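You operate a simulated robot arm through the tools that you are given. There is no shell and no other tool. Be economical: measure what you need, move in short steps, check, and stop when the job is done.

You run a simulated robot arm. Do the job below in one go: nothing can be reset, and whatever is moved stays where it is left.

TASK
Uncover the FORM console, clamp disc J3 on it and level it.
Fine: lid into the red CAPS bin; turn both TILT knobs till X and Y show 0; leave it clamped.

The check looks at the end state, three seconds after you hand in, the way a careful person would. Anything else that was tipped, shoved, dropped, spilled or broken makes it a failure. A push-on lid holds only when it is set on centred and level and pressed home; a screw cap is set on level and turned clockwise until tight.

THE ROBOT
A 7-joint arm with a two-finger parallel gripper, fixed in place. Base frame: the origin is at the foot of the arm, x ahead of it, y to its left, z up; the work surface is at about z = 910. Units: mm, degrees, N and s.
Its first joint turns from -166.0 to 166.0 degrees. Payload 4.4 kg.
The TCP is the grasp point between the finger pads, 23 mm short of the fingertips. In the tool frame z runs along the fingers and y along their closing line. The gripper opens to 94 mm. The fingers are 38 mm wide and 10 mm thick; the gripper's body (54 by 96 mm) begins 39 mm behind the TCP.
Orientation is that of the tool frame in the base frame, as a unit quaternion [w, x, y, z]. With the fingers straight down and closing along the base's y, the tool's x points along the base's -x, its y along +y and its z along -z.

THE INTERFACE
- The arm moves only by the tool send_rows. Its argument "series" is one flat list of numbers, 7 for each row, row after row: the opening, from 0 (shut) to 1 (fully open), then the shift along the tool's x, y, z in mm, then the turn, a rotation vector about the tool's x, y, z in degrees. In form: [jaw, x, y, z, wx, wy, wz, jaw, x, y, z, wx, wy, wz, ...]. A call has 1 to 20 rows; each row is the pose to reach, as a shift and turn from the pose commanded when the call began, along the tool's axes at that moment. Each row takes 0.2 s and may step no farther than 50 mm and 8.6 degrees from the row before; otherwise, or with a gripper value out of range, the whole call is refused. Where a pose cannot be reached the arm comes as near as it can. A force on the tool above 90 N (or 10 N above the force at the start of the call, whichever is more), or a blocked arm, ends the call early, and 0.2 s more pass. The fingers move at their own pace (about 72 mm/s each) and stop on an object; they squeeze with about 26 N. The grip force told is the motor's: it shows also when the fingers shut on nothing. Time passes only in rows, and 0.2 s behind the last, so rows that repeat a pose let the fingers close. It gives the time, the measured TCP pose, the force on the tool (base axes), the opening and the grip force at its end, in the units of the frame above (readings bear some noise).
- Cameras (640 x 400 px; columns grow to the right, rows downward): "scene" is fixed at [400.4, -648.6, 1696.3]; the picture's right is [0.96, -0.27, 0.00], its down [-0.15, -0.53, -0.83] and it looks along [0.23, 0.80, -0.55] (base axes); focal length 323 px, centre (320, 200). "wrist" rides on the gripper at [86, 16, -75] in the tool frame; the picture's right is [-0.18, 0.98, 0.00], its down [-0.58, -0.11, -0.81] and it looks along [-0.79, -0.15, 0.59] (tool axes); focal length 243 px, centre (320, 200). There is no depth. A picture from a camera that has moved, and an enlarged one, comes with that camera's place and axes in the base frame and with its lens.
- camera(camera): a new picture of that camera. The clock stands still meanwhile.
- enlarge(camera, box): a new picture of the part [left, top, right, bottom] of that camera's present view, enlarged. The clock stands still meanwhile.
- sign_off(): hands the job in; it is judged then, once.

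Work in short steps. Places have to be worked out from the pictures, the camera data and where the tool is seen: move nearer, look again, correct. Check each grasp and each placing, and mend what went wrong. You have 120 turns and 64 pictures in all, those below and enlarged ones among them. Open the gripper and draw the arm clear of the work before you hand the job in, unless the task says otherwise; then end with one line.

The tools are called by a JSON object that holds its "method" and its "body". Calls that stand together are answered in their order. send_rows: Moves the arm, as the interface text tells. Its arguments: {"type":"object","properties":{"series":{"type":"array","items":{"type":"number"}}},"required":["series"]} The other tools are called the same way: camera (camera) takes a picture; enlarge (camera, box) takes an enlarged picture of a part of a camera's view; sign_off () hands the job in.

At the start:

```text
clock: 0.0
position: [694.0, 332.8, 1315.8]
orientation: [0.0, 0.0, 1.0, 0.0]
contact_force: [-0.4, -1.3, 0.6]
finger_gap: 94.1
gripper_force: 0.1
```

scene: 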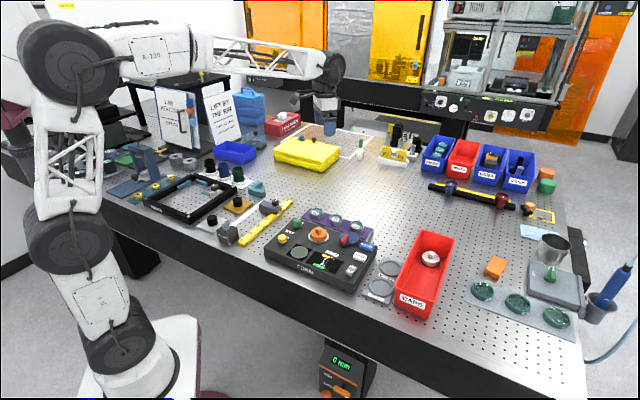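
wrist: 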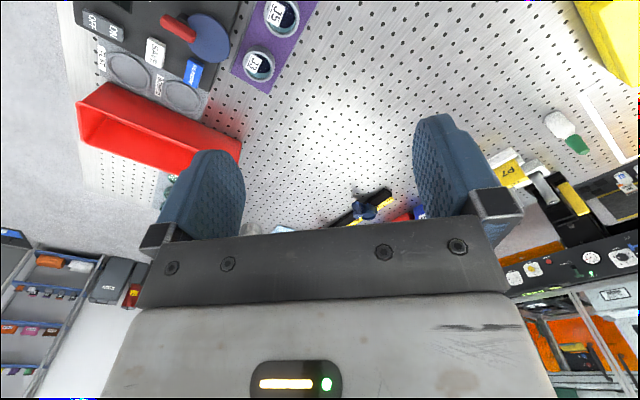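

The console labelled FORM sits around the middle of the scene picture. I'll look closer at it and at the tray of discs behind it.

{"method": "enlarge", "body": {"camera": "scene", "box": [250, 195, 410, 295]}}

{"method": "enlarge", "body": {"camera": "scene", "box": [360, 220, 480, 320]}}

{"method": "enlarge", "body": {"camera": "scene", "box": [140, 80, 300, 180]}}

```text
4.00 times, centred on (330, 245) of scene
camera zoom: at [400.4, -648.6, 1696.3], right [0.96, -0.27, 0.0], down [-0.15, -0.53, -0.83], along [0.23, 0.8, -0.55], focal length 1291 px, centre (280, 20)
```

zoom: 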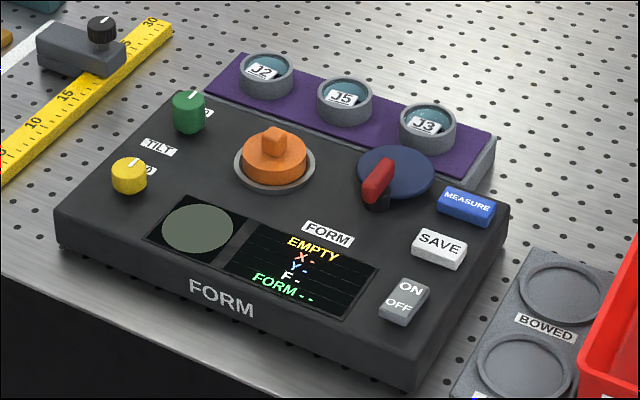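

```text
4.00 times, centred on (420, 270) of scene
camera zoom: at [400.4, -648.6, 1696.3], right [0.96, -0.27, 0.0], down [-0.15, -0.53, -0.83], along [0.23, 0.8, -0.55], focal length 1291 px, centre (-80, -80)
```

zoom: 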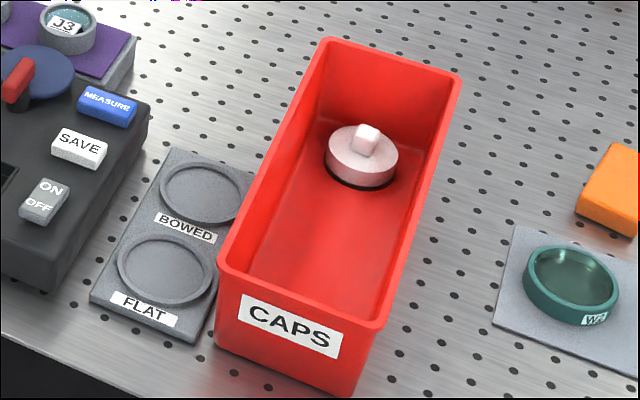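

```text
4.00 times, centred on (220, 130) of scene
camera zoom: at [400.4, -648.6, 1696.3], right [0.96, -0.27, 0.0], down [-0.15, -0.53, -0.83], along [0.23, 0.8, -0.55], focal length 1291 px, centre (720, 480)
```

zoom: 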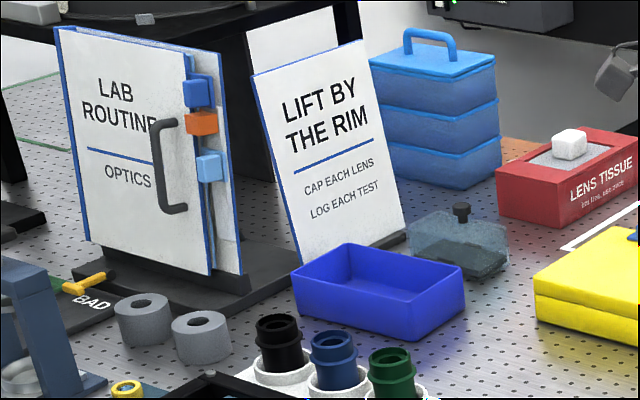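

The console carries an orange lid with a grip block, a red clamp lever on a blue plate, and green and yellow TILT knobs. I'll move the gripper above the console, high up, for a closer view.

{"method": "send_rows", "body": {"series": [1, 15, -27, 17, 0, 0, 0, 1, 30, -54, 34, 0, 0, 0, 1, 45, -81, 51, 0, 0, 0, 1, 60, -108, 68, 0, 0, 0, 1, 74, -133, 86, 0, 0, 0, 1, 74, -133, 86, 0, 0, 0]}}

{"method": "camera", "body": {"camera": "wrist"}}

```text
clock: 1.4
position: [618.6, 198.8, 1226.0]
orientation: [0.0, 0.0, 1.0, 0.0]
contact_force: [-0.6, 0.0, 0.3]
finger_gap: 94.0
gripper_force: 0.0
```

```text
58 pictures are left
camera wrist: at [533.9, 214.8, 1300.7], right [0.18, 0.98, 0.0], down [0.58, -0.11, 0.81], along [0.79, -0.15, -0.59], focal length 243 px, centre (320, 200)
```

wrist: 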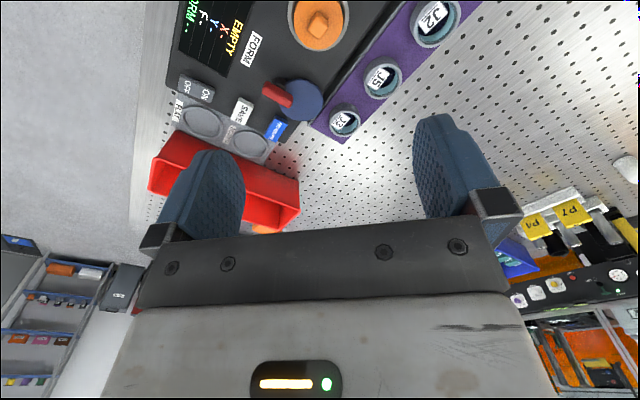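

The orange lid's block works out to about (632, 197) with its top near z 985. I'll back off in x so the wrist camera sees the whole console.

{"method": "send_rows", "body": {"series": [1, 40, 0, 10, 0, 0, 0, 1, 80, 0, 20, 0, 0, 0, 1, 120, 0, 30, 0, 0, 0, 1, 120, 0, 30, 0, 0, 0]}}

{"method": "camera", "body": {"camera": "wrist"}}

{"method": "enlarge", "body": {"camera": "wrist", "box": [200, 0, 440, 150]}}

```text
clock: 2.4
position: [497.7, 198.7, 1196.7]
orientation: [0.001, 0.0, 1.0, 0.0]
contact_force: [0.3, -0.1, 0.4]
finger_gap: 94.0
gripper_force: 0.0
```

```text
57 pictures are left
camera wrist: at [413.4, 213.2, 1270.5], right [0.18, 0.98, 0.0], down [0.58, -0.11, 0.81], along [0.79, -0.15, -0.59], focal length 243 px, centre (320, 200)
```

wrist: 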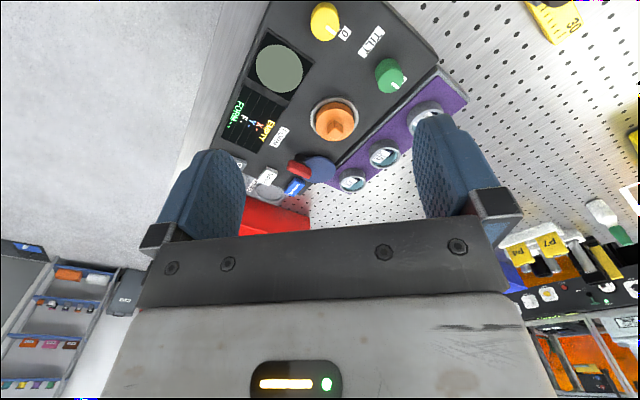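

```text
2.67 times, centred on (320, 75) of wrist
camera zoom: at [413.4, 213.2, 1270.5], right [0.18, 0.98, 0.0], down [0.58, -0.11, 0.81], along [0.79, -0.15, -0.59], focal length 647 px, centre (320, 533)
```

zoom: 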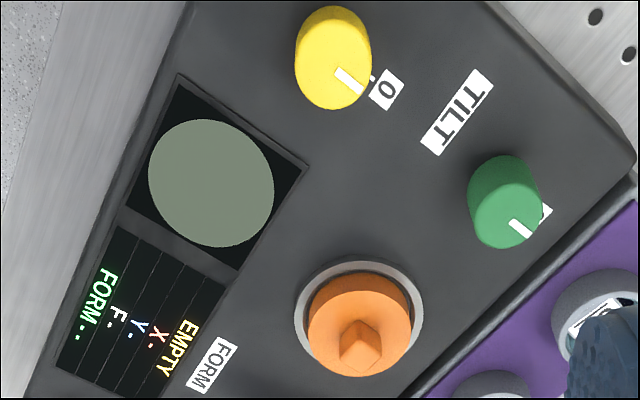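

Triangulation gives the lid block at about (632, 196, top 985), yellow knob (506, 201, 982), green knob (570, 269, 987). The console is turned about 45°, so I yaw the tool -45° to match and come over the lid.

{"method": "send_rows", "body": {"series": [1, -22, 0, 14, 0, 0, -7.5, 1, -44, -1, 28, 0, 0, -15, 1, -66, -2, 42, 0, 0, -22.5, 1, -88, -2, 56, 0, 0, -30, 1, -110, -3, 70, 0, 0, -37.5, 1, -134, -3, 87, 0, 0, -45, 1, -134, -3, 87, 0, 0, -45]}}

{"method": "camera", "body": {"camera": "wrist"}}

{"method": "enlarge", "body": {"camera": "scene", "box": [250, 195, 410, 295]}}

```text
clock: 4.0
position: [633.5, 196.9, 1111.9]
orientation: [0.0, -0.383, 0.924, 0.0]
contact_force: [0.2, 0.8, 0.3]
finger_gap: 93.8
gripper_force: 0.2
```

```text
55 pictures are left
camera wrist: at [563.6, 146.2, 1185.7], right [-0.57, 0.82, 0.0], down [0.49, 0.33, 0.81], along [0.66, 0.46, -0.59], focal length 243 px, centre (320, 200)
```

wrist: 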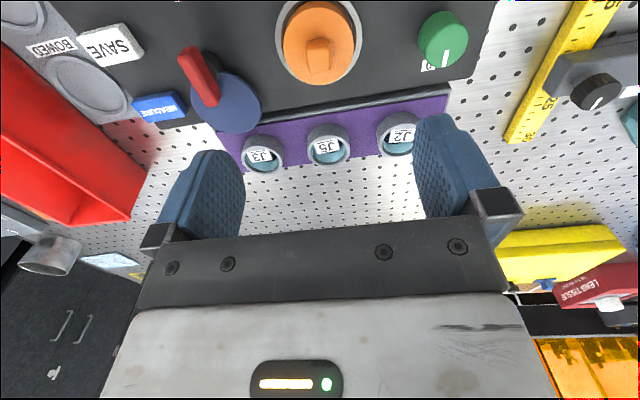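

```text
4.00 times, centred on (330, 245) of scene
camera zoom: at [400.4, -648.6, 1696.3], right [0.96, -0.27, 0.0], down [-0.15, -0.53, -0.83], along [0.23, 0.8, -0.55], focal length 1291 px, centre (280, 20)
```

zoom: 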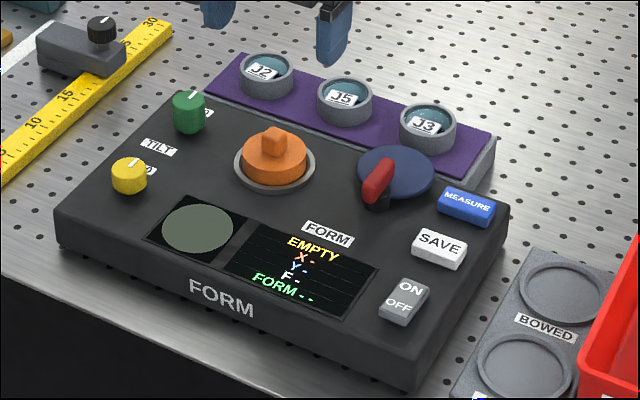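

I want a sharper view of the lid block and the clamp lever before descending.

{"method": "enlarge", "body": {"camera": "wrist", "box": [160, 0, 400, 150]}}

```text
2.67 times, centred on (280, 75) of wrist
camera zoom: at [563.6, 146.2, 1185.7], right [-0.57, 0.82, 0.0], down [0.49, 0.33, 0.81], along [0.66, 0.46, -0.59], focal length 647 px, centre (427, 533)
```

zoom: 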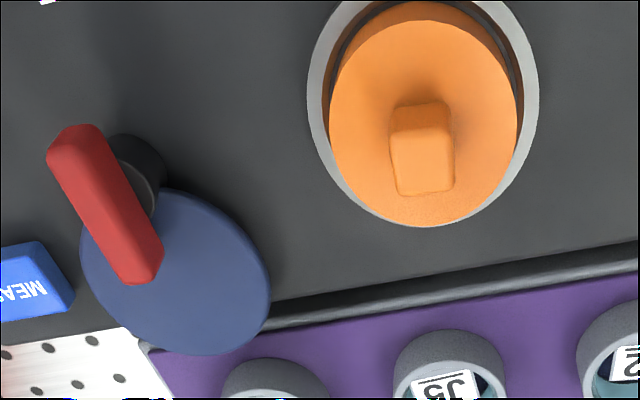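

The block is centred at about (634, 197), right under the TCP, ~16 mm wide with its top at 985. I narrow the jaw and descend in steps to TCP z≈997.

{"method": "send_rows", "body": {"series": [0.45, 0, 0, 20, 0, 0, 0, 0.45, 0, 0, 40, 0, 0, 0, 0.45, 0, 0, 65, 0, 0, 0, 0.45, 0, 0, 90, 0, 0, 0, 0.45, -1, 0, 105, 0, 0, 0, 0.45, -1, 0, 112, 0, 0, 0, 0.45, -1, 0, 112, 0, 0, 0]}}

{"method": "enlarge", "body": {"camera": "scene", "box": [270, 190, 350, 240]}}

{"method": "camera", "body": {"camera": "wrist"}}

```text
clock: 5.6
position: [635.8, 198.5, 999.2]
orientation: [0.0, -0.383, 0.924, 0.0]
contact_force: [0.4, 0.2, 0.3]
finger_gap: 42.3
gripper_force: 0.0
```

```text
8.00 times, centred on (310, 215) of scene
camera zoom: at [400.4, -648.6, 1696.3], right [0.96, -0.27, 0.0], down [-0.15, -0.53, -0.83], along [0.23, 0.8, -0.55], focal length 2582 px, centre (400, 80)
```

zoom: 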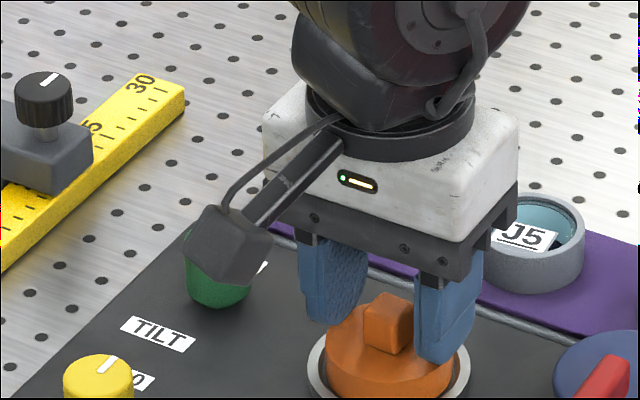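

```text
51 pictures are left
camera wrist: at [564.0, 147.5, 1074.3], right [-0.56, 0.83, 0.0], down [0.49, 0.33, 0.81], along [0.67, 0.46, -0.59], focal length 243 px, centre (320, 200)
```

wrist: 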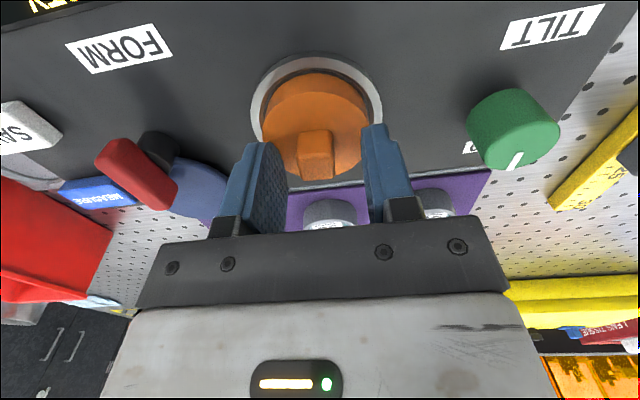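

The block sits between the fingers, tips just above the lid. I lower a little more and close.

{"method": "send_rows", "body": {"series": [0.45, 0, 0, 2, 0, 0, 0, 0.45, 0, 0, 4, 0, 0, 0, 0, 0, 0, 4, 0, 0, 0, 0, 0, 0, 4, 0, 0, 0, 0, 0, 0, 4, 0, 0, 0]}}

```text
clock: 6.8
position: [635.2, 198.5, 998.3]
orientation: [0.002, -0.382, 0.924, 0.0]
contact_force: [16.6, -1.0, 34.8]
finger_gap: 16.6
gripper_force: 25.7
```

The block is gripped (16.6 mm) and the tips rest on the lid top. I lift straight up slowly.

{"method": "send_rows", "body": {"series": [0, 0, 0, 0, 0, 0, 0, 0, 0, 0, -5, 0, 0, 0, 0, 0, 0, -12, 0, 0, 0, 0, 0, 0, -25, 0, 0, 0, 0, 0, 0, -50, 0, 0, 0, 0, 0, 0, -80, 0, 0, 0, 0, 0, 0, -110, 0, 0, 0, 0, 0, 0, -110, 0, 0, 0]}}

{"method": "camera", "body": {"camera": "wrist"}}

{"method": "camera", "body": {"camera": "scene"}}

```text
clock: 8.6
position: [633.4, 197.3, 1105.1]
orientation: [-0.001, -0.382, 0.924, 0.0]
contact_force: [0.5, -0.8, 0.1]
finger_gap: 16.9
gripper_force: 26.0
```

```text
50 pictures are left
camera wrist: at [563.2, 146.6, 1179.7], right [-0.56, 0.83, 0.0], down [0.49, 0.33, 0.81], along [0.67, 0.46, -0.59], focal length 243 px, centre (320, 200)
```

wrist: 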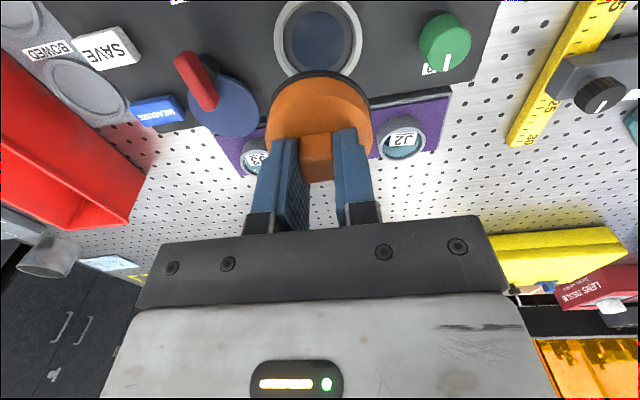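

```text
49 pictures are left
```

scene: 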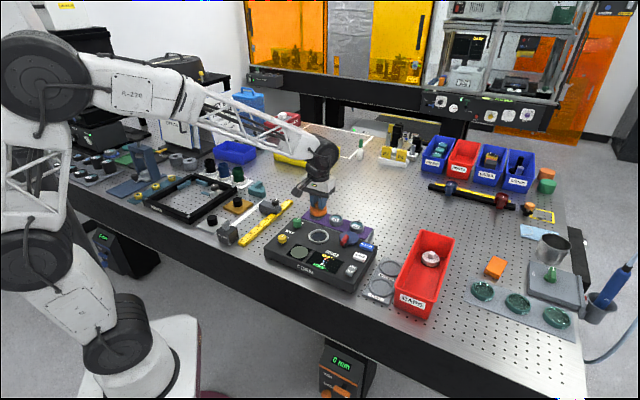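

The lid came off cleanly and the seat is exposed. The bin runs ~45°, so I carry the lid at this height to above its front half, near (874, -84), and look.

{"method": "send_rows", "body": {"series": [0, 3.5, -46, 0, 0, 0, 0, 0, 7, -92, 0, 0, 0, 0, 0, 10.5, -138, 0, 0, 0, 0, 0, 14, -184, 0, 0, 0, 0, 0, 17.5, -230, 0, 0, 0, 0, 0, 21, -276, 0, 0, 0, 0, 0, 24.5, -322, 0, 0, 0, 0, 0, 28, -369, 0, 0, 0, 0, 0, 28, -369, 0, 0, 0, 0]}}

{"method": "camera", "body": {"camera": "wrist"}}

{"method": "enlarge", "body": {"camera": "scene", "box": [360, 200, 488, 320]}}

```text
clock: 10.6
position: [874.6, -84.5, 1106.3]
orientation: [-0.001, -0.382, 0.924, 0.0]
contact_force: [-0.3, 1.3, -0.2]
finger_gap: 16.9
gripper_force: 25.6
```

```text
48 pictures are left
camera wrist: at [805.2, -134.2, 1180.5], right [-0.56, 0.83, 0.0], down [0.49, 0.33, 0.81], along [0.67, 0.46, -0.59], focal length 243 px, centre (320, 200)
```

wrist: 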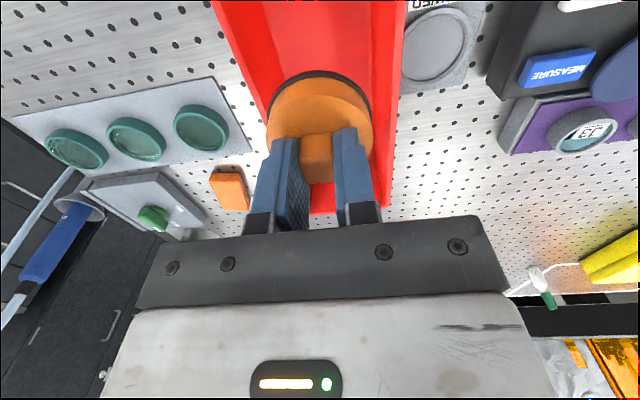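

```text
3.33 times, centred on (424, 260) of scene
camera zoom: at [400.4, -648.6, 1696.3], right [0.96, -0.27, 0.0], down [-0.15, -0.53, -0.83], along [0.23, 0.8, -0.55], focal length 1076 px, centre (-27, 0)
```

zoom: 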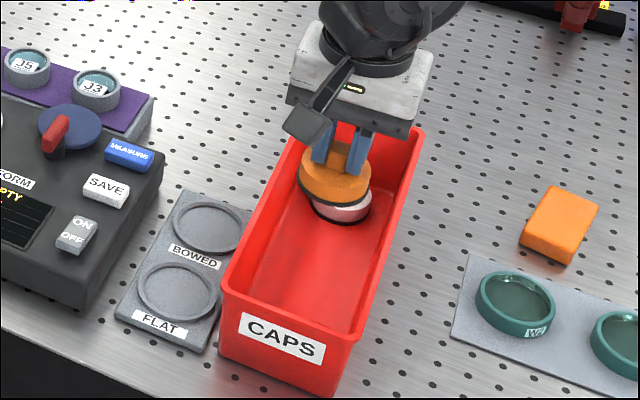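

The bin is centred under the lid. I shift slightly deeper into the bin, then lower in steps to TCP z≈970.

{"method": "send_rows", "body": {"series": [0, -15, -3, 10, 0, 0, 0, 0, -15, -3, 40, 0, 0, 0, 0, -15, -3, 70, 0, 0, 0, 0, -15, -3, 100, 0, 0, 0, 0, -15, -3, 125, 0, 0, 0, 0, -15, -3, 136, 0, 0, 0, 0, -15, -3, 136, 0, 0, 0]}}

{"method": "enlarge", "body": {"camera": "scene", "box": [380, 210, 476, 320]}}

{"method": "camera", "body": {"camera": "wrist"}}

```text
clock: 12.2
position: [889.5, -75.1, 969.9]
orientation: [0.0, -0.383, 0.924, 0.0]
contact_force: [-0.2, 0.1, 0.3]
finger_gap: 16.8
gripper_force: 26.1
```

```text
3.64 times, centred on (428, 265) of scene
camera zoom: at [400.4, -648.6, 1696.3], right [0.96, -0.27, 0.0], down [-0.15, -0.53, -0.83], along [0.23, 0.8, -0.55], focal length 1174 px, centre (-73, -36)
```

zoom: 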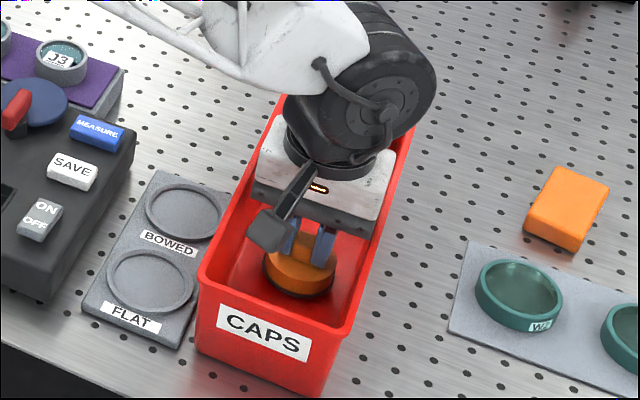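

```text
45 pictures are left
camera wrist: at [818.9, -125.6, 1044.3], right [-0.56, 0.83, 0.0], down [0.49, 0.33, 0.81], along [0.67, 0.46, -0.59], focal length 243 px, centre (320, 200)
```

wrist: 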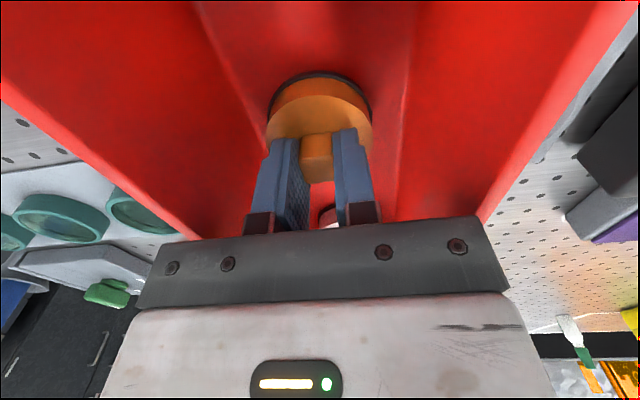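

The lid hangs inside the bin, near the floor and clear of the walls. I lower gently until the force shows contact.

{"method": "send_rows", "body": {"series": [0, 0, 0, 3, 0, 0, 0, 0, 0, 0, 6, 0, 0, 0, 0, 0, 0, 6, 0, 0, 0]}}

{"method": "send_rows", "body": {"series": [0, 0, 0, 3, 0, 0, 0, 0, 0, 0, 6, 0, 0, 0, 0, 0, 0, 6, 0, 0, 0]}}

```text
clock: 13.0
position: [888.1, -74.5, 964.4]
orientation: [0.001, -0.383, 0.924, 0.0]
contact_force: [0.0, 0.1, -1.2]
finger_gap: 16.6
gripper_force: 26.2
```

```text
clock: 13.8
position: [887.3, -74.5, 957.6]
orientation: [0.0, -0.383, 0.924, 0.0]
contact_force: [-1.8, -0.9, 8.4]
finger_gap: 16.5
gripper_force: 25.9
```

The lid touched the floor at TCP z≈957.6. I release and lift away, staying at the partial opening.

{"method": "send_rows", "body": {"series": [0.4, 0, 0, 0, 0, 0, 0, 0.4, 0, 0, 0, 0, 0, 0, 0.4, 0, 0, -20, 0, 0, 0, 0.4, 0, 0, -50, 0, 0, 0, 0.4, 0, 0, -90, 0, 0, 0, 0.4, 0, 0, -130, 0, 0, 0, 0.4, 0, 0, -170, 0, 0, 0, 0.4, 0, 0, -170, 0, 0, 0]}}

{"method": "enlarge", "body": {"camera": "scene", "box": [380, 210, 476, 320]}}

```text
clock: 15.6
position: [886.6, -73.1, 1125.9]
orientation: [0.0, -0.383, 0.924, 0.0]
contact_force: [0.5, 0.5, 0.2]
finger_gap: 37.5
gripper_force: 0.1
```

```text
3.64 times, centred on (428, 265) of scene
camera zoom: at [400.4, -648.6, 1696.3], right [0.96, -0.27, 0.0], down [-0.15, -0.53, -0.83], along [0.23, 0.8, -0.55], focal length 1174 px, centre (-73, -36)
```

zoom: 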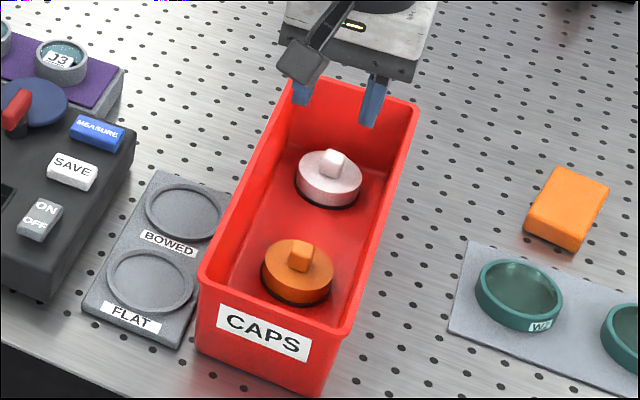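

The lid stands upright in the CAPS bin. Now I go above J3, estimated near (770, 207), and look.

{"method": "send_rows", "body": {"series": [0.4, -16, 40, 0, 0, 0, 0, 0.4, -32, 80, 0, 0, 0, 0, 0.4, -48, 120, 0, 0, 0, 0, 0.4, -64, 160, 0, 0, 0, 0, 0.6, -80, 200, 0, 0, 0, 0, 0.8, -98, 241, 5, 0, 0, 0, 0.8, -115, 281, 10, 0, 0, 0, 0.8, -115, 281, 10, 0, 0, 0]}}

{"method": "camera", "body": {"camera": "wrist"}}

{"method": "enlarge", "body": {"camera": "scene", "box": [330, 200, 394, 240]}}

```text
clock: 17.4
position: [770.2, 206.3, 1117.4]
orientation: [-0.001, -0.383, 0.924, 0.0]
contact_force: [0.6, -0.5, -0.7]
finger_gap: 75.5
gripper_force: 0.1
```

```text
43 pictures are left
camera wrist: at [699.7, 156.4, 1191.9], right [-0.57, 0.82, 0.0], down [0.49, 0.33, 0.81], along [0.67, 0.46, -0.59], focal length 243 px, centre (320, 200)
```

wrist: 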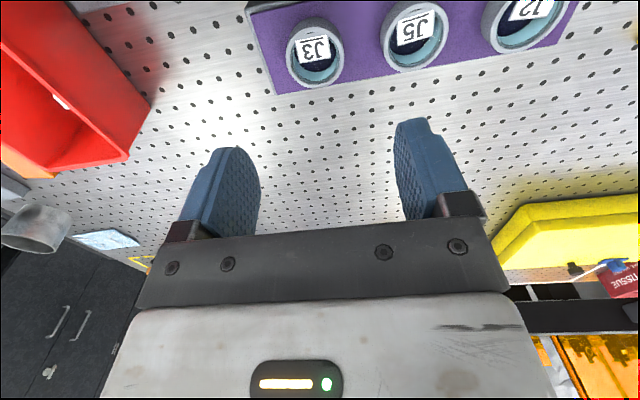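

```text
10.00 times, centred on (362, 220) of scene
camera zoom: at [400.4, -648.6, 1696.3], right [0.96, -0.27, 0.0], down [-0.15, -0.53, -0.83], along [0.23, 0.8, -0.55], focal length 3227 px, centre (-100, 0)
```

zoom: 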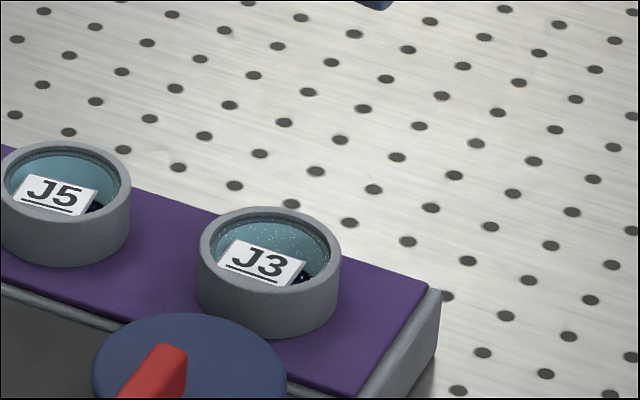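

J3's rim triangulates to (779.5, 208), top z≈969, about 52 mm across. I align and drop to just above it, then check.

{"method": "send_rows", "body": {"series": [0.8, -7.8, -5.4, 20, 0, 0, 0, 0.8, -7.8, -5.4, 50, 0, 0, 0, 0.8, -7.8, -5.4, 80, 0, 0, 0, 0.8, -7.8, -5.4, 107, 0, 0, 0, 0.8, -7.8, -5.4, 107, 0, 0, 0]}}

{"method": "camera", "body": {"camera": "wrist"}}

{"method": "enlarge", "body": {"camera": "scene", "box": [330, 180, 410, 230]}}

```text
clock: 18.6
position: [779.9, 207.9, 1011.1]
orientation: [-0.001, -0.382, 0.924, 0.0]
contact_force: [-0.1, -0.5, 0.7]
finger_gap: 75.5
gripper_force: 0.1
```

```text
41 pictures are left
camera wrist: at [710.2, 157.6, 1084.8], right [-0.56, 0.83, 0.0], down [0.49, 0.33, 0.81], along [0.67, 0.46, -0.59], focal length 243 px, centre (320, 200)
```

wrist: 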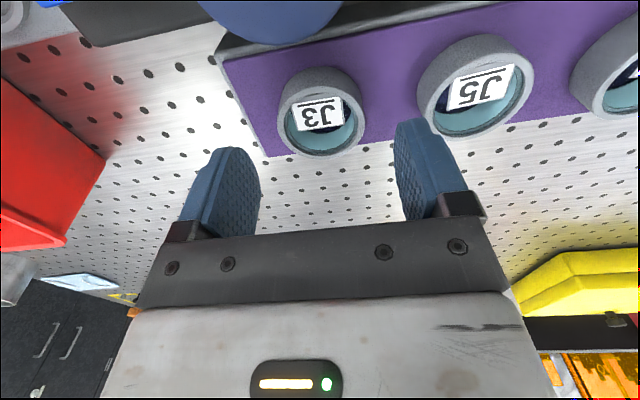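

```text
8.00 times, centred on (370, 205) of scene
camera zoom: at [400.4, -648.6, 1696.3], right [0.96, -0.27, 0.0], down [-0.15, -0.53, -0.83], along [0.23, 0.8, -0.55], focal length 2582 px, centre (-80, 160)
```

zoom: 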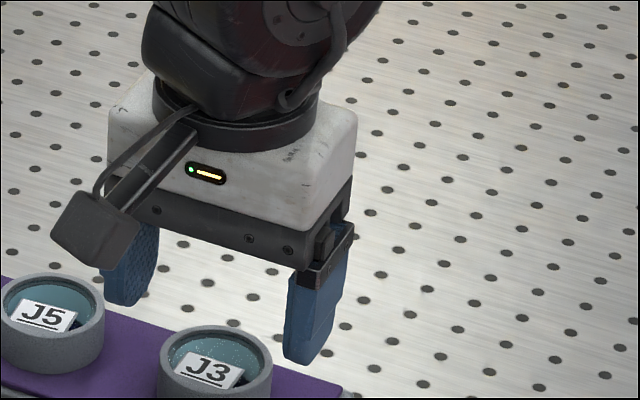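

Alignment is within ~2 mm. I narrow to ~66 mm to stay clear of J5 and descend to TCP z 981.

{"method": "send_rows", "body": {"series": [0.7, 0, 0, 0, 0, 0, 0, 0.7, 1, 0, 10, 0, 0, 0, 0.7, 1, 0, 20, 0, 0, 0, 0.7, 1, 0, 30, 0, 0, 0, 0.7, 1, 0, 30, 0, 0, 0]}}

{"method": "camera", "body": {"camera": "wrist"}}

{"method": "enlarge", "body": {"camera": "scene", "box": [330, 190, 410, 240]}}

```text
clock: 19.8
position: [779.6, 205.5, 980.2]
orientation: [-0.001, -0.382, 0.924, 0.001]
contact_force: [0.1, 0.7, -0.4]
finger_gap: 65.8
gripper_force: 0.0
```

```text
39 pictures are left
camera wrist: at [710.1, 155.6, 1054.9], right [-0.56, 0.83, 0.0], down [0.49, 0.33, 0.81], along [0.67, 0.46, -0.59], focal length 243 px, centre (320, 200)
```

wrist: 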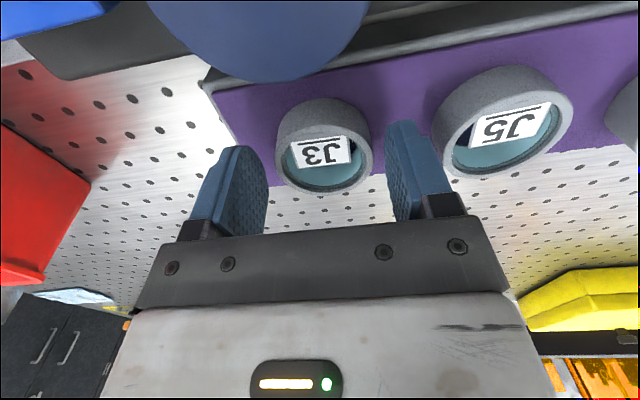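

```text
8.00 times, centred on (370, 215) of scene
camera zoom: at [400.4, -648.6, 1696.3], right [0.96, -0.27, 0.0], down [-0.15, -0.53, -0.83], along [0.23, 0.8, -0.55], focal length 2582 px, centre (-80, 80)
```

zoom: 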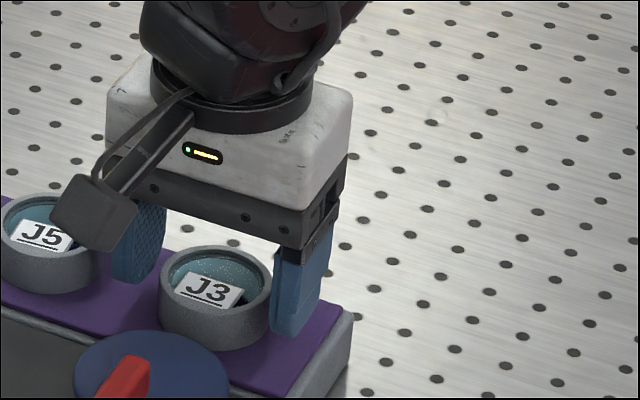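

The fingers straddle the ring well. I shift 3 mm towards the console to centre, then close on the rim.

{"method": "send_rows", "body": {"series": [0.7, 3, 0, 0, 0, 0, 0, 0.7, 3, 0, 0, 0, 0, 0, 0, 3, 0, 0, 0, 0, 0, 0, 3, 0, 0, 0, 0, 0, 0, 3, 0, 0, 0, 0, 0]}}

{"method": "send_rows", "body": {"series": [0, 0, 0, -4, 0, 0, 0, 0, 0, 0, -12, 0, 0, 0, 0, 0, 0, -30, 0, 0, 0, 0, 0, 0, -60, 0, 0, 0, 0, 0, 0, -80, 0, 0, 0, 0, 0, 0, -80, 0, 0, 0]}}

{"method": "camera", "body": {"camera": "wrist"}}

{"method": "enlarge", "body": {"camera": "scene", "box": [250, 160, 410, 285]}}

```text
clock: 21.0
position: [778.0, 203.8, 980.0]
orientation: [0.0, -0.383, 0.924, 0.0]
contact_force: [0.9, -1.1, 0.4]
finger_gap: 50.8
gripper_force: 26.0
```

```text
clock: 22.4
position: [780.0, 204.9, 1062.2]
orientation: [0.0, -0.383, 0.924, 0.0]
contact_force: [-0.1, -0.4, -0.8]
finger_gap: 50.6
gripper_force: 25.9
```

```text
37 pictures are left
camera wrist: at [708.2, 154.4, 1135.1], right [-0.56, 0.83, 0.0], down [0.49, 0.33, 0.81], along [0.67, 0.46, -0.59], focal length 243 px, centre (320, 200)
```

wrist: 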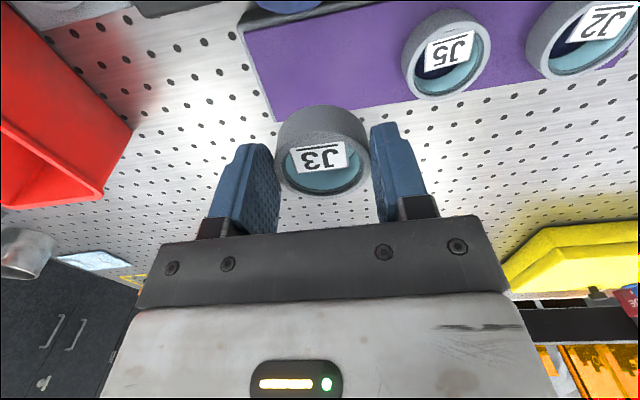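

```text
3.20 times, centred on (330, 222) of scene
camera zoom: at [400.4, -648.6, 1696.3], right [0.96, -0.27, 0.0], down [-0.15, -0.53, -0.83], along [0.23, 0.8, -0.55], focal length 1033 px, centre (288, 128)
```

zoom: 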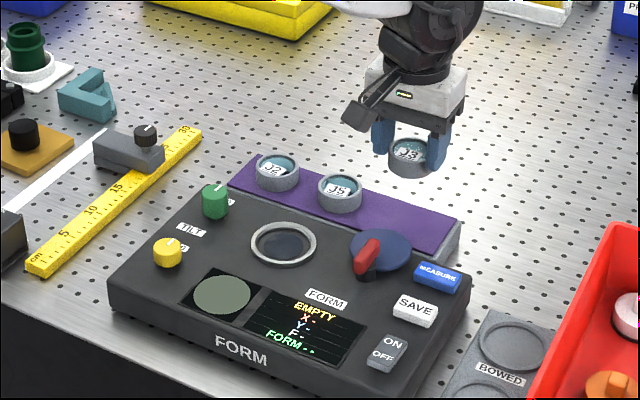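

J3 is held level by its rim (50.7 mm). The seat is at about (633.5, 197), top ~957. I carry the disc over it, offset for the ~2 mm grip offset, and look.

{"method": "send_rows", "body": {"series": [0, 27, 24.5, 0, 0, 0, 0, 0, 54, 49, 0, 0, 0, 0, 0, 81, 73.5, 0, 0, 0, 0, 0, 107, 98, 0, 0, 0, 0, 0, 107, 98, 0, 0, 0, 0]}}

{"method": "camera", "body": {"camera": "wrist"}}

{"method": "enlarge", "body": {"camera": "scene", "box": [270, 180, 382, 260]}}

```text
clock: 23.6
position: [632.2, 197.7, 1059.5]
orientation: [-0.001, -0.383, 0.924, 0.0]
contact_force: [-0.2, 0.7, -0.3]
finger_gap: 50.9
gripper_force: 25.7
```

```text
35 pictures are left
camera wrist: at [562.1, 146.7, 1134.7], right [-0.56, 0.83, 0.0], down [0.49, 0.33, 0.81], along [0.67, 0.46, -0.59], focal length 243 px, centre (320, 200)
```

wrist: 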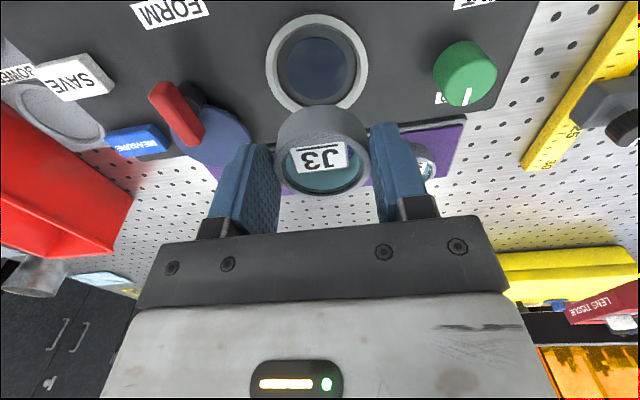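

```text
5.00 times, centred on (326, 220) of scene
camera zoom: at [400.4, -648.6, 1696.3], right [0.96, -0.27, 0.0], down [-0.15, -0.53, -0.83], along [0.23, 0.8, -0.55], focal length 1614 px, centre (290, 100)
```

zoom: 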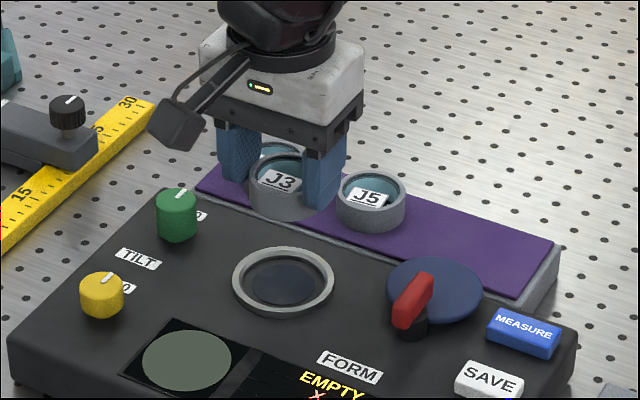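

The estimates suggest the disc should go 5–9 mm further toward the console front. I apply +5 mm, lower to just above the seat and compare closely.

{"method": "send_rows", "body": {"series": [0, 3, -1, 15, 0, 0, 0, 0, 5, -1.3, 30, 0, 0, 0, 0, 5, -1.3, 48, 0, 0, 0, 0, 5, -1.3, 48, 0, 0, 0]}}

{"method": "enlarge", "body": {"camera": "wrist", "box": [200, 60, 440, 210]}}

{"method": "enlarge", "body": {"camera": "scene", "box": [290, 210, 354, 250]}}

```text
clock: 24.6
position: [630.6, 191.8, 1012.3]
orientation: [0.0, -0.383, 0.924, 0.0]
contact_force: [-0.7, -1.0, -0.8]
finger_gap: 50.8
gripper_force: 26.2
```

```text
2.67 times, centred on (320, 135) of wrist
camera zoom: at [559.5, 141.7, 1086.8], right [-0.56, 0.83, 0.0], down [0.49, 0.33, 0.81], along [0.67, 0.46, -0.59], focal length 647 px, centre (320, 373)
```

zoom: 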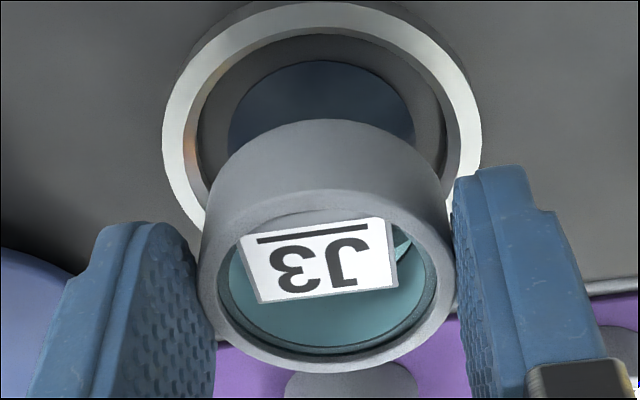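

```text
10.00 times, centred on (322, 230) of scene
camera zoom: at [400.4, -648.6, 1696.3], right [0.96, -0.27, 0.0], down [-0.15, -0.53, -0.83], along [0.23, 0.8, -0.55], focal length 3227 px, centre (300, -100)
```

zoom: 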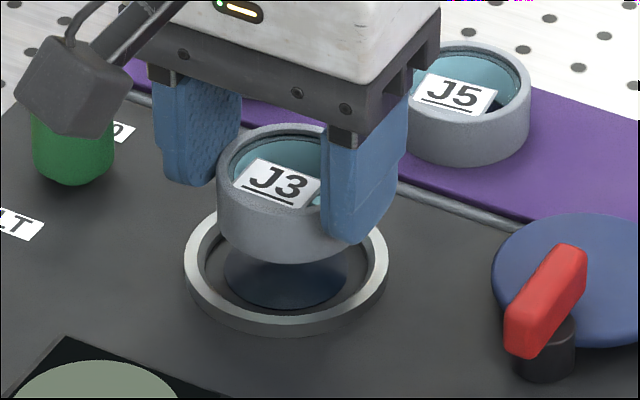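

The disc is about 1 mm off laterally and maybe 2 mm short. I correct and lower 12 mm, then look again.

{"method": "send_rows", "body": {"series": [0, 2, -0.6, 0, 0, 0, 0, 0, 2, -0.6, 6, 0, 0, 0, 0, 2, -0.6, 14, 0, 0, 0, 0, 2, -0.6, 14, 0, 0, 0]}}

{"method": "enlarge", "body": {"camera": "wrist", "box": [200, 60, 440, 210]}}

{"method": "enlarge", "body": {"camera": "scene", "box": [290, 210, 354, 250]}}

```text
clock: 25.6
position: [628.6, 191.8, 998.6]
orientation: [-0.001, -0.383, 0.924, 0.0]
contact_force: [-0.3, 0.3, -0.7]
finger_gap: 50.7
gripper_force: 25.5
```

```text
2.67 times, centred on (320, 135) of wrist
camera zoom: at [558.0, 141.4, 1072.8], right [-0.56, 0.83, 0.0], down [0.49, 0.33, 0.81], along [0.67, 0.46, -0.59], focal length 647 px, centre (320, 373)
```

zoom: 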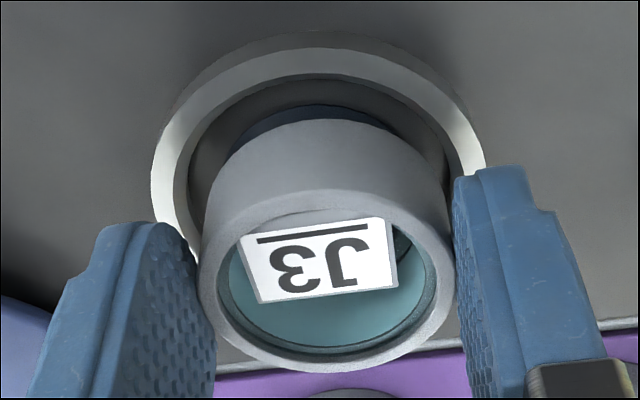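

```text
10.00 times, centred on (322, 230) of scene
camera zoom: at [400.4, -648.6, 1696.3], right [0.96, -0.27, 0.0], down [-0.15, -0.53, -0.83], along [0.23, 0.8, -0.55], focal length 3227 px, centre (300, -100)
```

zoom: 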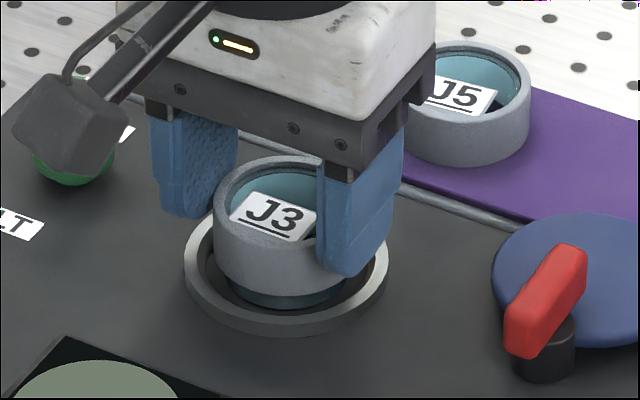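

Wrist view shows the disc ~1.6 mm off to one side. I correct and lower slowly into the well.

{"method": "send_rows", "body": {"series": [0, 1.2, -1.5, 0, 0, 0, 0, 0, 1.2, -1.5, 3, 0, 0, 0, 0, 1.2, -1.5, 6, 0, 0, 0, 0, 1.2, -1.5, 8, 0, 0, 0, 0, 1.2, -1.5, 8, 0, 0, 0]}}

{"method": "enlarge", "body": {"camera": "wrist", "box": [200, 60, 440, 210]}}

{"method": "enlarge", "body": {"camera": "scene", "box": [290, 210, 354, 250]}}

```text
clock: 26.8
position: [629.4, 190.6, 991.7]
orientation: [0.002, -0.382, 0.924, -0.001]
contact_force: [-3.7, 1.3, 19.2]
finger_gap: 50.7
gripper_force: 26.1
```

```text
2.67 times, centred on (320, 135) of wrist
camera zoom: at [558.7, 139.4, 1065.3], right [-0.56, 0.83, 0.0], down [0.49, 0.33, 0.81], along [0.67, 0.46, -0.59], focal length 647 px, centre (320, 373)
```

zoom: 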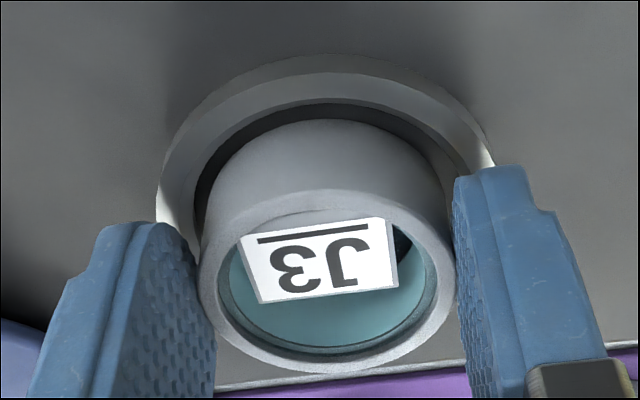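

```text
10.00 times, centred on (322, 230) of scene
camera zoom: at [400.4, -648.6, 1696.3], right [0.96, -0.27, 0.0], down [-0.15, -0.53, -0.83], along [0.23, 0.8, -0.55], focal length 3227 px, centre (300, -100)
```

zoom: 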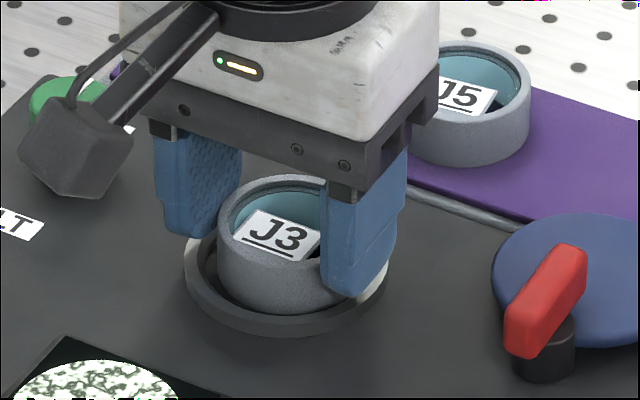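

Contact at 19 N and the console's display has come alive, so the disc is seated. I release and lift to look.

{"method": "send_rows", "body": {"series": [0.65, 0, 0, 0, 0, 0, 0, 0.65, 0, 0, 0, 0, 0, 0, 0.65, 0, 0, -20, 0, 0, 0, 0.65, 0, 0, -60, 0, 0, 0, 0.65, 0, 0, -100, 0, 0, 0, 0.65, 0, 0, -140, 0, 0, 0, 0.65, 0, 0, -140, 0, 0, 0]}}

{"method": "enlarge", "body": {"camera": "wrist", "box": [140, 0, 460, 150]}}

{"method": "enlarge", "body": {"camera": "scene", "box": [265, 205, 393, 285]}}

```text
clock: 28.4
position: [626.5, 188.4, 1131.7]
orientation: [0.0, -0.383, 0.924, 0.0]
contact_force: [0.4, 0.3, 0.5]
finger_gap: 61.1
gripper_force: 0.1
```

```text
2.00 times, centred on (300, 75) of wrist
camera zoom: at [555.7, 138.3, 1206.3], right [-0.56, 0.83, 0.0], down [0.49, 0.33, 0.81], along [0.67, 0.46, -0.59], focal length 485 px, centre (360, 450)
```

zoom: 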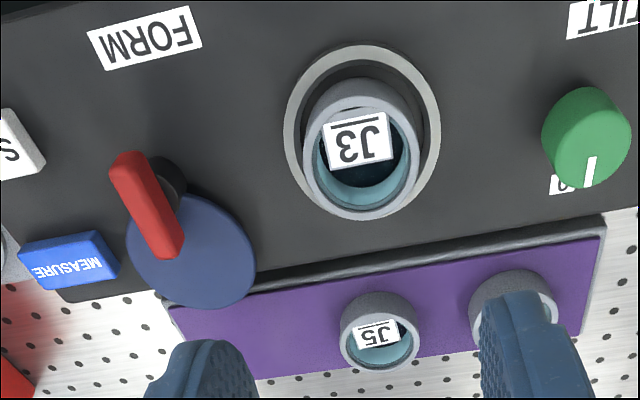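

```text
5.00 times, centred on (329, 245) of scene
camera zoom: at [400.4, -648.6, 1696.3], right [0.96, -0.27, 0.0], down [-0.15, -0.53, -0.83], along [0.23, 0.8, -0.55], focal length 1614 px, centre (275, -25)
```

zoom: 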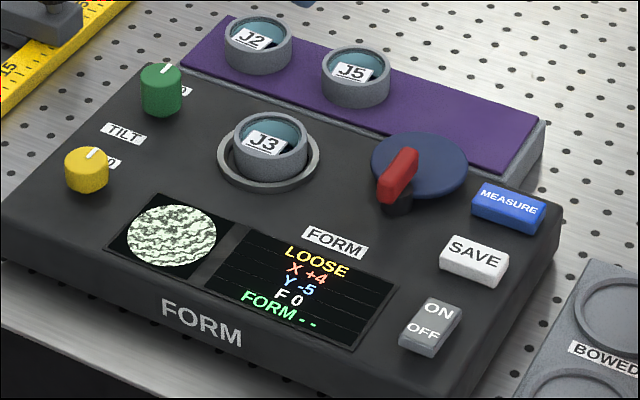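

The disc is seated: screen reads LOOSE, X +4, Y -5. The red bar is centred at about (701, 123), top ~985, lying along the console-up direction, on a pivot with the blue eccentric plate, which should swing ~90° CCW towards the seat. I go above it and rehearse the turn in the air.

{"method": "send_rows", "body": {"series": [0.5, -2, -33, 10, 0, 0, 0, 0.5, -4, -66, 20, 0, 0, 0, 0.5, -6.4, -99, 30, 0, 0, 0, 0.5, -6.4, -99, 30, 0, 0, 0]}}

{"method": "send_rows", "body": {"series": [0.5, 0, 0, 0, 0, 0, -8, 0.5, 0, 0, 0, 0, 0, -16, 0.5, 0, 0, 0, 0, 0, -24, 0.5, 0, 0, 0, 0, 0, -32, 0.5, 0, 0, 0, 0, 0, -40, 0.5, 0, 0, 0, 0, 0, -48, 0.5, 0, 0, 0, 0, 0, -56, 0.5, 0, 0, 0, 0, 0, -64, 0.5, 0, 0, 0, 0, 0, -72, 0.5, 0, 0, 0, 0, 0, -80, 0.5, 0, 0, 0, 0, 0, -88, 0.5, 0, 0, 0, 0, 0, -96, 0.5, 0, 0, 0, 0, 0, -96]}}

{"method": "camera", "body": {"camera": "wrist"}}

```text
clock: 29.4
position: [703.3, 124.6, 1101.7]
orientation: [0.0, -0.383, 0.924, -0.001]
contact_force: [0.1, 0.1, 0.2]
finger_gap: 47.1
gripper_force: 0.1
```

```text
clock: 32.2
position: [703.5, 123.0, 1100.0]
orientation: [0.0, 0.943, -0.333, 0.001]
contact_force: [1.0, 0.2, -0.1]
finger_gap: 46.9
gripper_force: 0.0
```

```text
25 pictures are left
camera wrist: at [762.6, 56.2, 1175.3], right [-0.76, -0.65, 0.0], down [-0.38, 0.45, 0.81], along [-0.52, 0.61, -0.59], focal length 243 px, centre (320, 200)
```

wrist: 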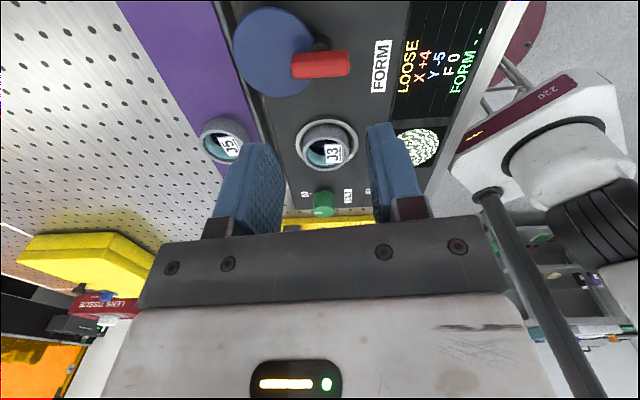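

The turn is reachable. The bar's centre checks out near (704, 122.5). I rotate back and descend to just above the bar.

{"method": "send_rows", "body": {"series": [0.5, 0, 0, 0, 0, 0, 8, 0.5, 0, 0, 0, 0, 0, 16, 0.5, 0, 0, 0, 0, 0, 24, 0.5, 0, 0, 0, 0, 0, 32, 0.5, 0, 0, 0, 0, 0, 40, 0.5, 0, 0, 0, 0, 0, 48, 0.5, 0, 0, 0, 0, 0, 56, 0.5, 0, 0, 0, 0, 0, 64, 0.5, 0, 0, 0, 0, 0, 72, 0.5, 0, 0, 0, 0, 0, 80, 0.5, 0, 0, 0, 0, 0, 88, 0.5, 0, 0, 0, 0, 0, 96, 0.5, 0, 0, 30, 0, 0, 96, 0.5, 0, 0, 60, 0, 0, 96, 0.5, 0, 0, 85, 0, 0, 96, 0.5, 0, 0, 85, 0, 0, 96]}}

{"method": "enlarge", "body": {"camera": "wrist", "box": [200, 30, 440, 180]}}

{"method": "enlarge", "body": {"camera": "scene", "box": [315, 200, 395, 250]}}

```text
clock: 35.6
position: [703.2, 124.4, 1014.6]
orientation: [0.0, -0.383, 0.924, 0.0]
contact_force: [-0.1, 0.5, 0.1]
finger_gap: 46.8
gripper_force: 0.0
```

```text
2.67 times, centred on (320, 105) of wrist
camera zoom: at [632.4, 73.8, 1089.3], right [-0.56, 0.83, 0.0], down [0.49, 0.33, 0.81], along [0.67, 0.46, -0.59], focal length 647 px, centre (320, 453)
```

zoom: 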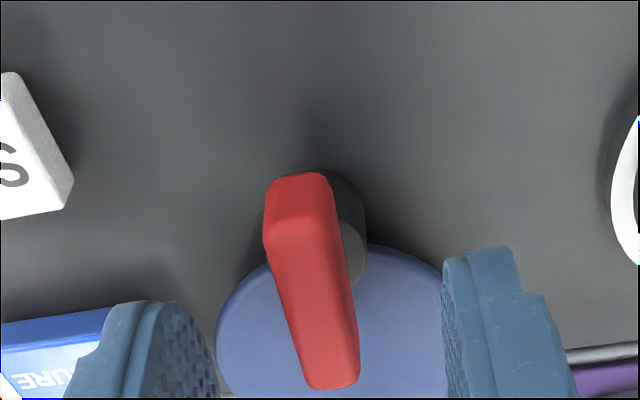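

```text
8.00 times, centred on (355, 225) of scene
camera zoom: at [400.4, -648.6, 1696.3], right [0.96, -0.27, 0.0], down [-0.15, -0.53, -0.83], along [0.23, 0.8, -0.55], focal length 2582 px, centre (40, 0)
```

zoom: 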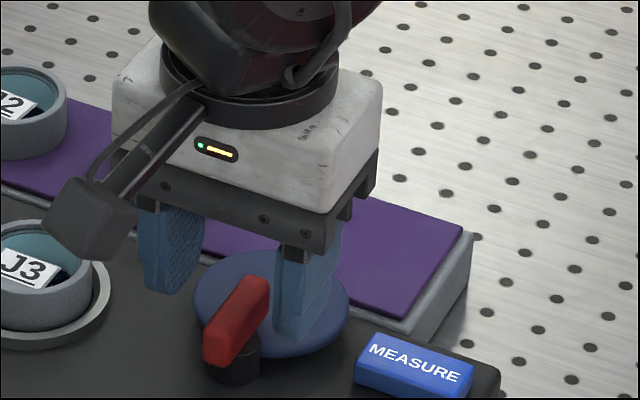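

The bar's middle is (703.5, 122), aligned with the tool. I shift 2 mm, descend so the tips pass just above the blue plate, and close on the bar.

{"method": "send_rows", "body": {"series": [0.5, 1, -2, 0, 0, 0, 0, 0.5, 1, -2, 6, 0, 0, 0, 0.5, 1, -2, 12, 0, 0, 0, 0.5, 1, -2, 16, 0, 0, 0, 0.5, 1, -2, 16, 0, 0, 0, 0, 1, -2, 16, 0, 0, 0, 0, 1, -2, 16, 0, 0, 0, 0, 1, -2, 16, 0, 0, 0]}}

```text
clock: 37.4
position: [703.1, 123.5, 999.6]
orientation: [0.0, -0.383, 0.924, 0.001]
contact_force: [-44.5, 40.5, 9.9]
finger_gap: 12.7
gripper_force: 45.8
```

Gripped (12.7 mm), but there's a side load, so the bar is actually a bit to the +y side. I shift back to relieve it.

{"method": "send_rows", "body": {"series": [0, 0, 1, 0, 0, 0, 0, 0, 0, 2, 0, 0, 0, 0, 0, 0, 2, 0, 0, 0, 0]}}

```text
clock: 38.2
position: [703.6, 122.2, 999.5]
orientation: [0.0, -0.383, 0.924, 0.0]
contact_force: [-17.5, 20.5, -3.3]
finger_gap: 12.7
gripper_force: 45.1
```

Load dropped; I relieve a bit more and begin turning CCW (negative about tool z).

{"method": "send_rows", "body": {"series": [0, 0, 1.2, 0, 0, 0, 0, 0, 0, 1.2, 0, 0, 0, -5, 0, 0, 1.2, 0, 0, 0, -10, 0, 0, 1.2, 0, 0, 0, -15, 0, 0, 1.2, 0, 0, 0, -15]}}

```text
clock: 39.4
position: [703.2, 122.2, 999.9]
orientation: [0.001, -0.5, 0.866, -0.001]
contact_force: [35.4, -53.3, -15.3]
finger_gap: 12.7
gripper_force: 44.6
```

Side load flipped sign, suggesting the pivot isn't at the bar's middle. I look at how bar and plate moved.

{"method": "enlarge", "body": {"camera": "scene", "box": [300, 200, 396, 260]}}

```text
6.67 times, centred on (348, 230) of scene
camera zoom: at [400.4, -648.6, 1696.3], right [0.96, -0.27, 0.0], down [-0.15, -0.53, -0.83], along [0.23, 0.8, -0.55], focal length 2152 px, centre (133, 0)
```

zoom: 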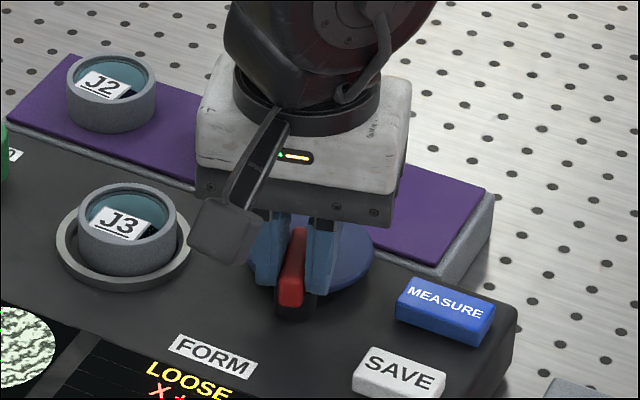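

The bar and plate do turn with the gripper about the black post. I relieve the side load by shifting back and continue turning.

{"method": "send_rows", "body": {"series": [0, 0, -1, 0, 0, 0, 0, 0, 0, -2, 0, 0, 0, 0, 0, 0, -2, 0, 0, 0, 0]}}

```text
clock: 40.2
position: [703.4, 123.1, 999.5]
orientation: [0.0, -0.5, 0.866, 0.001]
contact_force: [5.8, -44.3, -9.4]
finger_gap: 12.8
gripper_force: 44.9
```

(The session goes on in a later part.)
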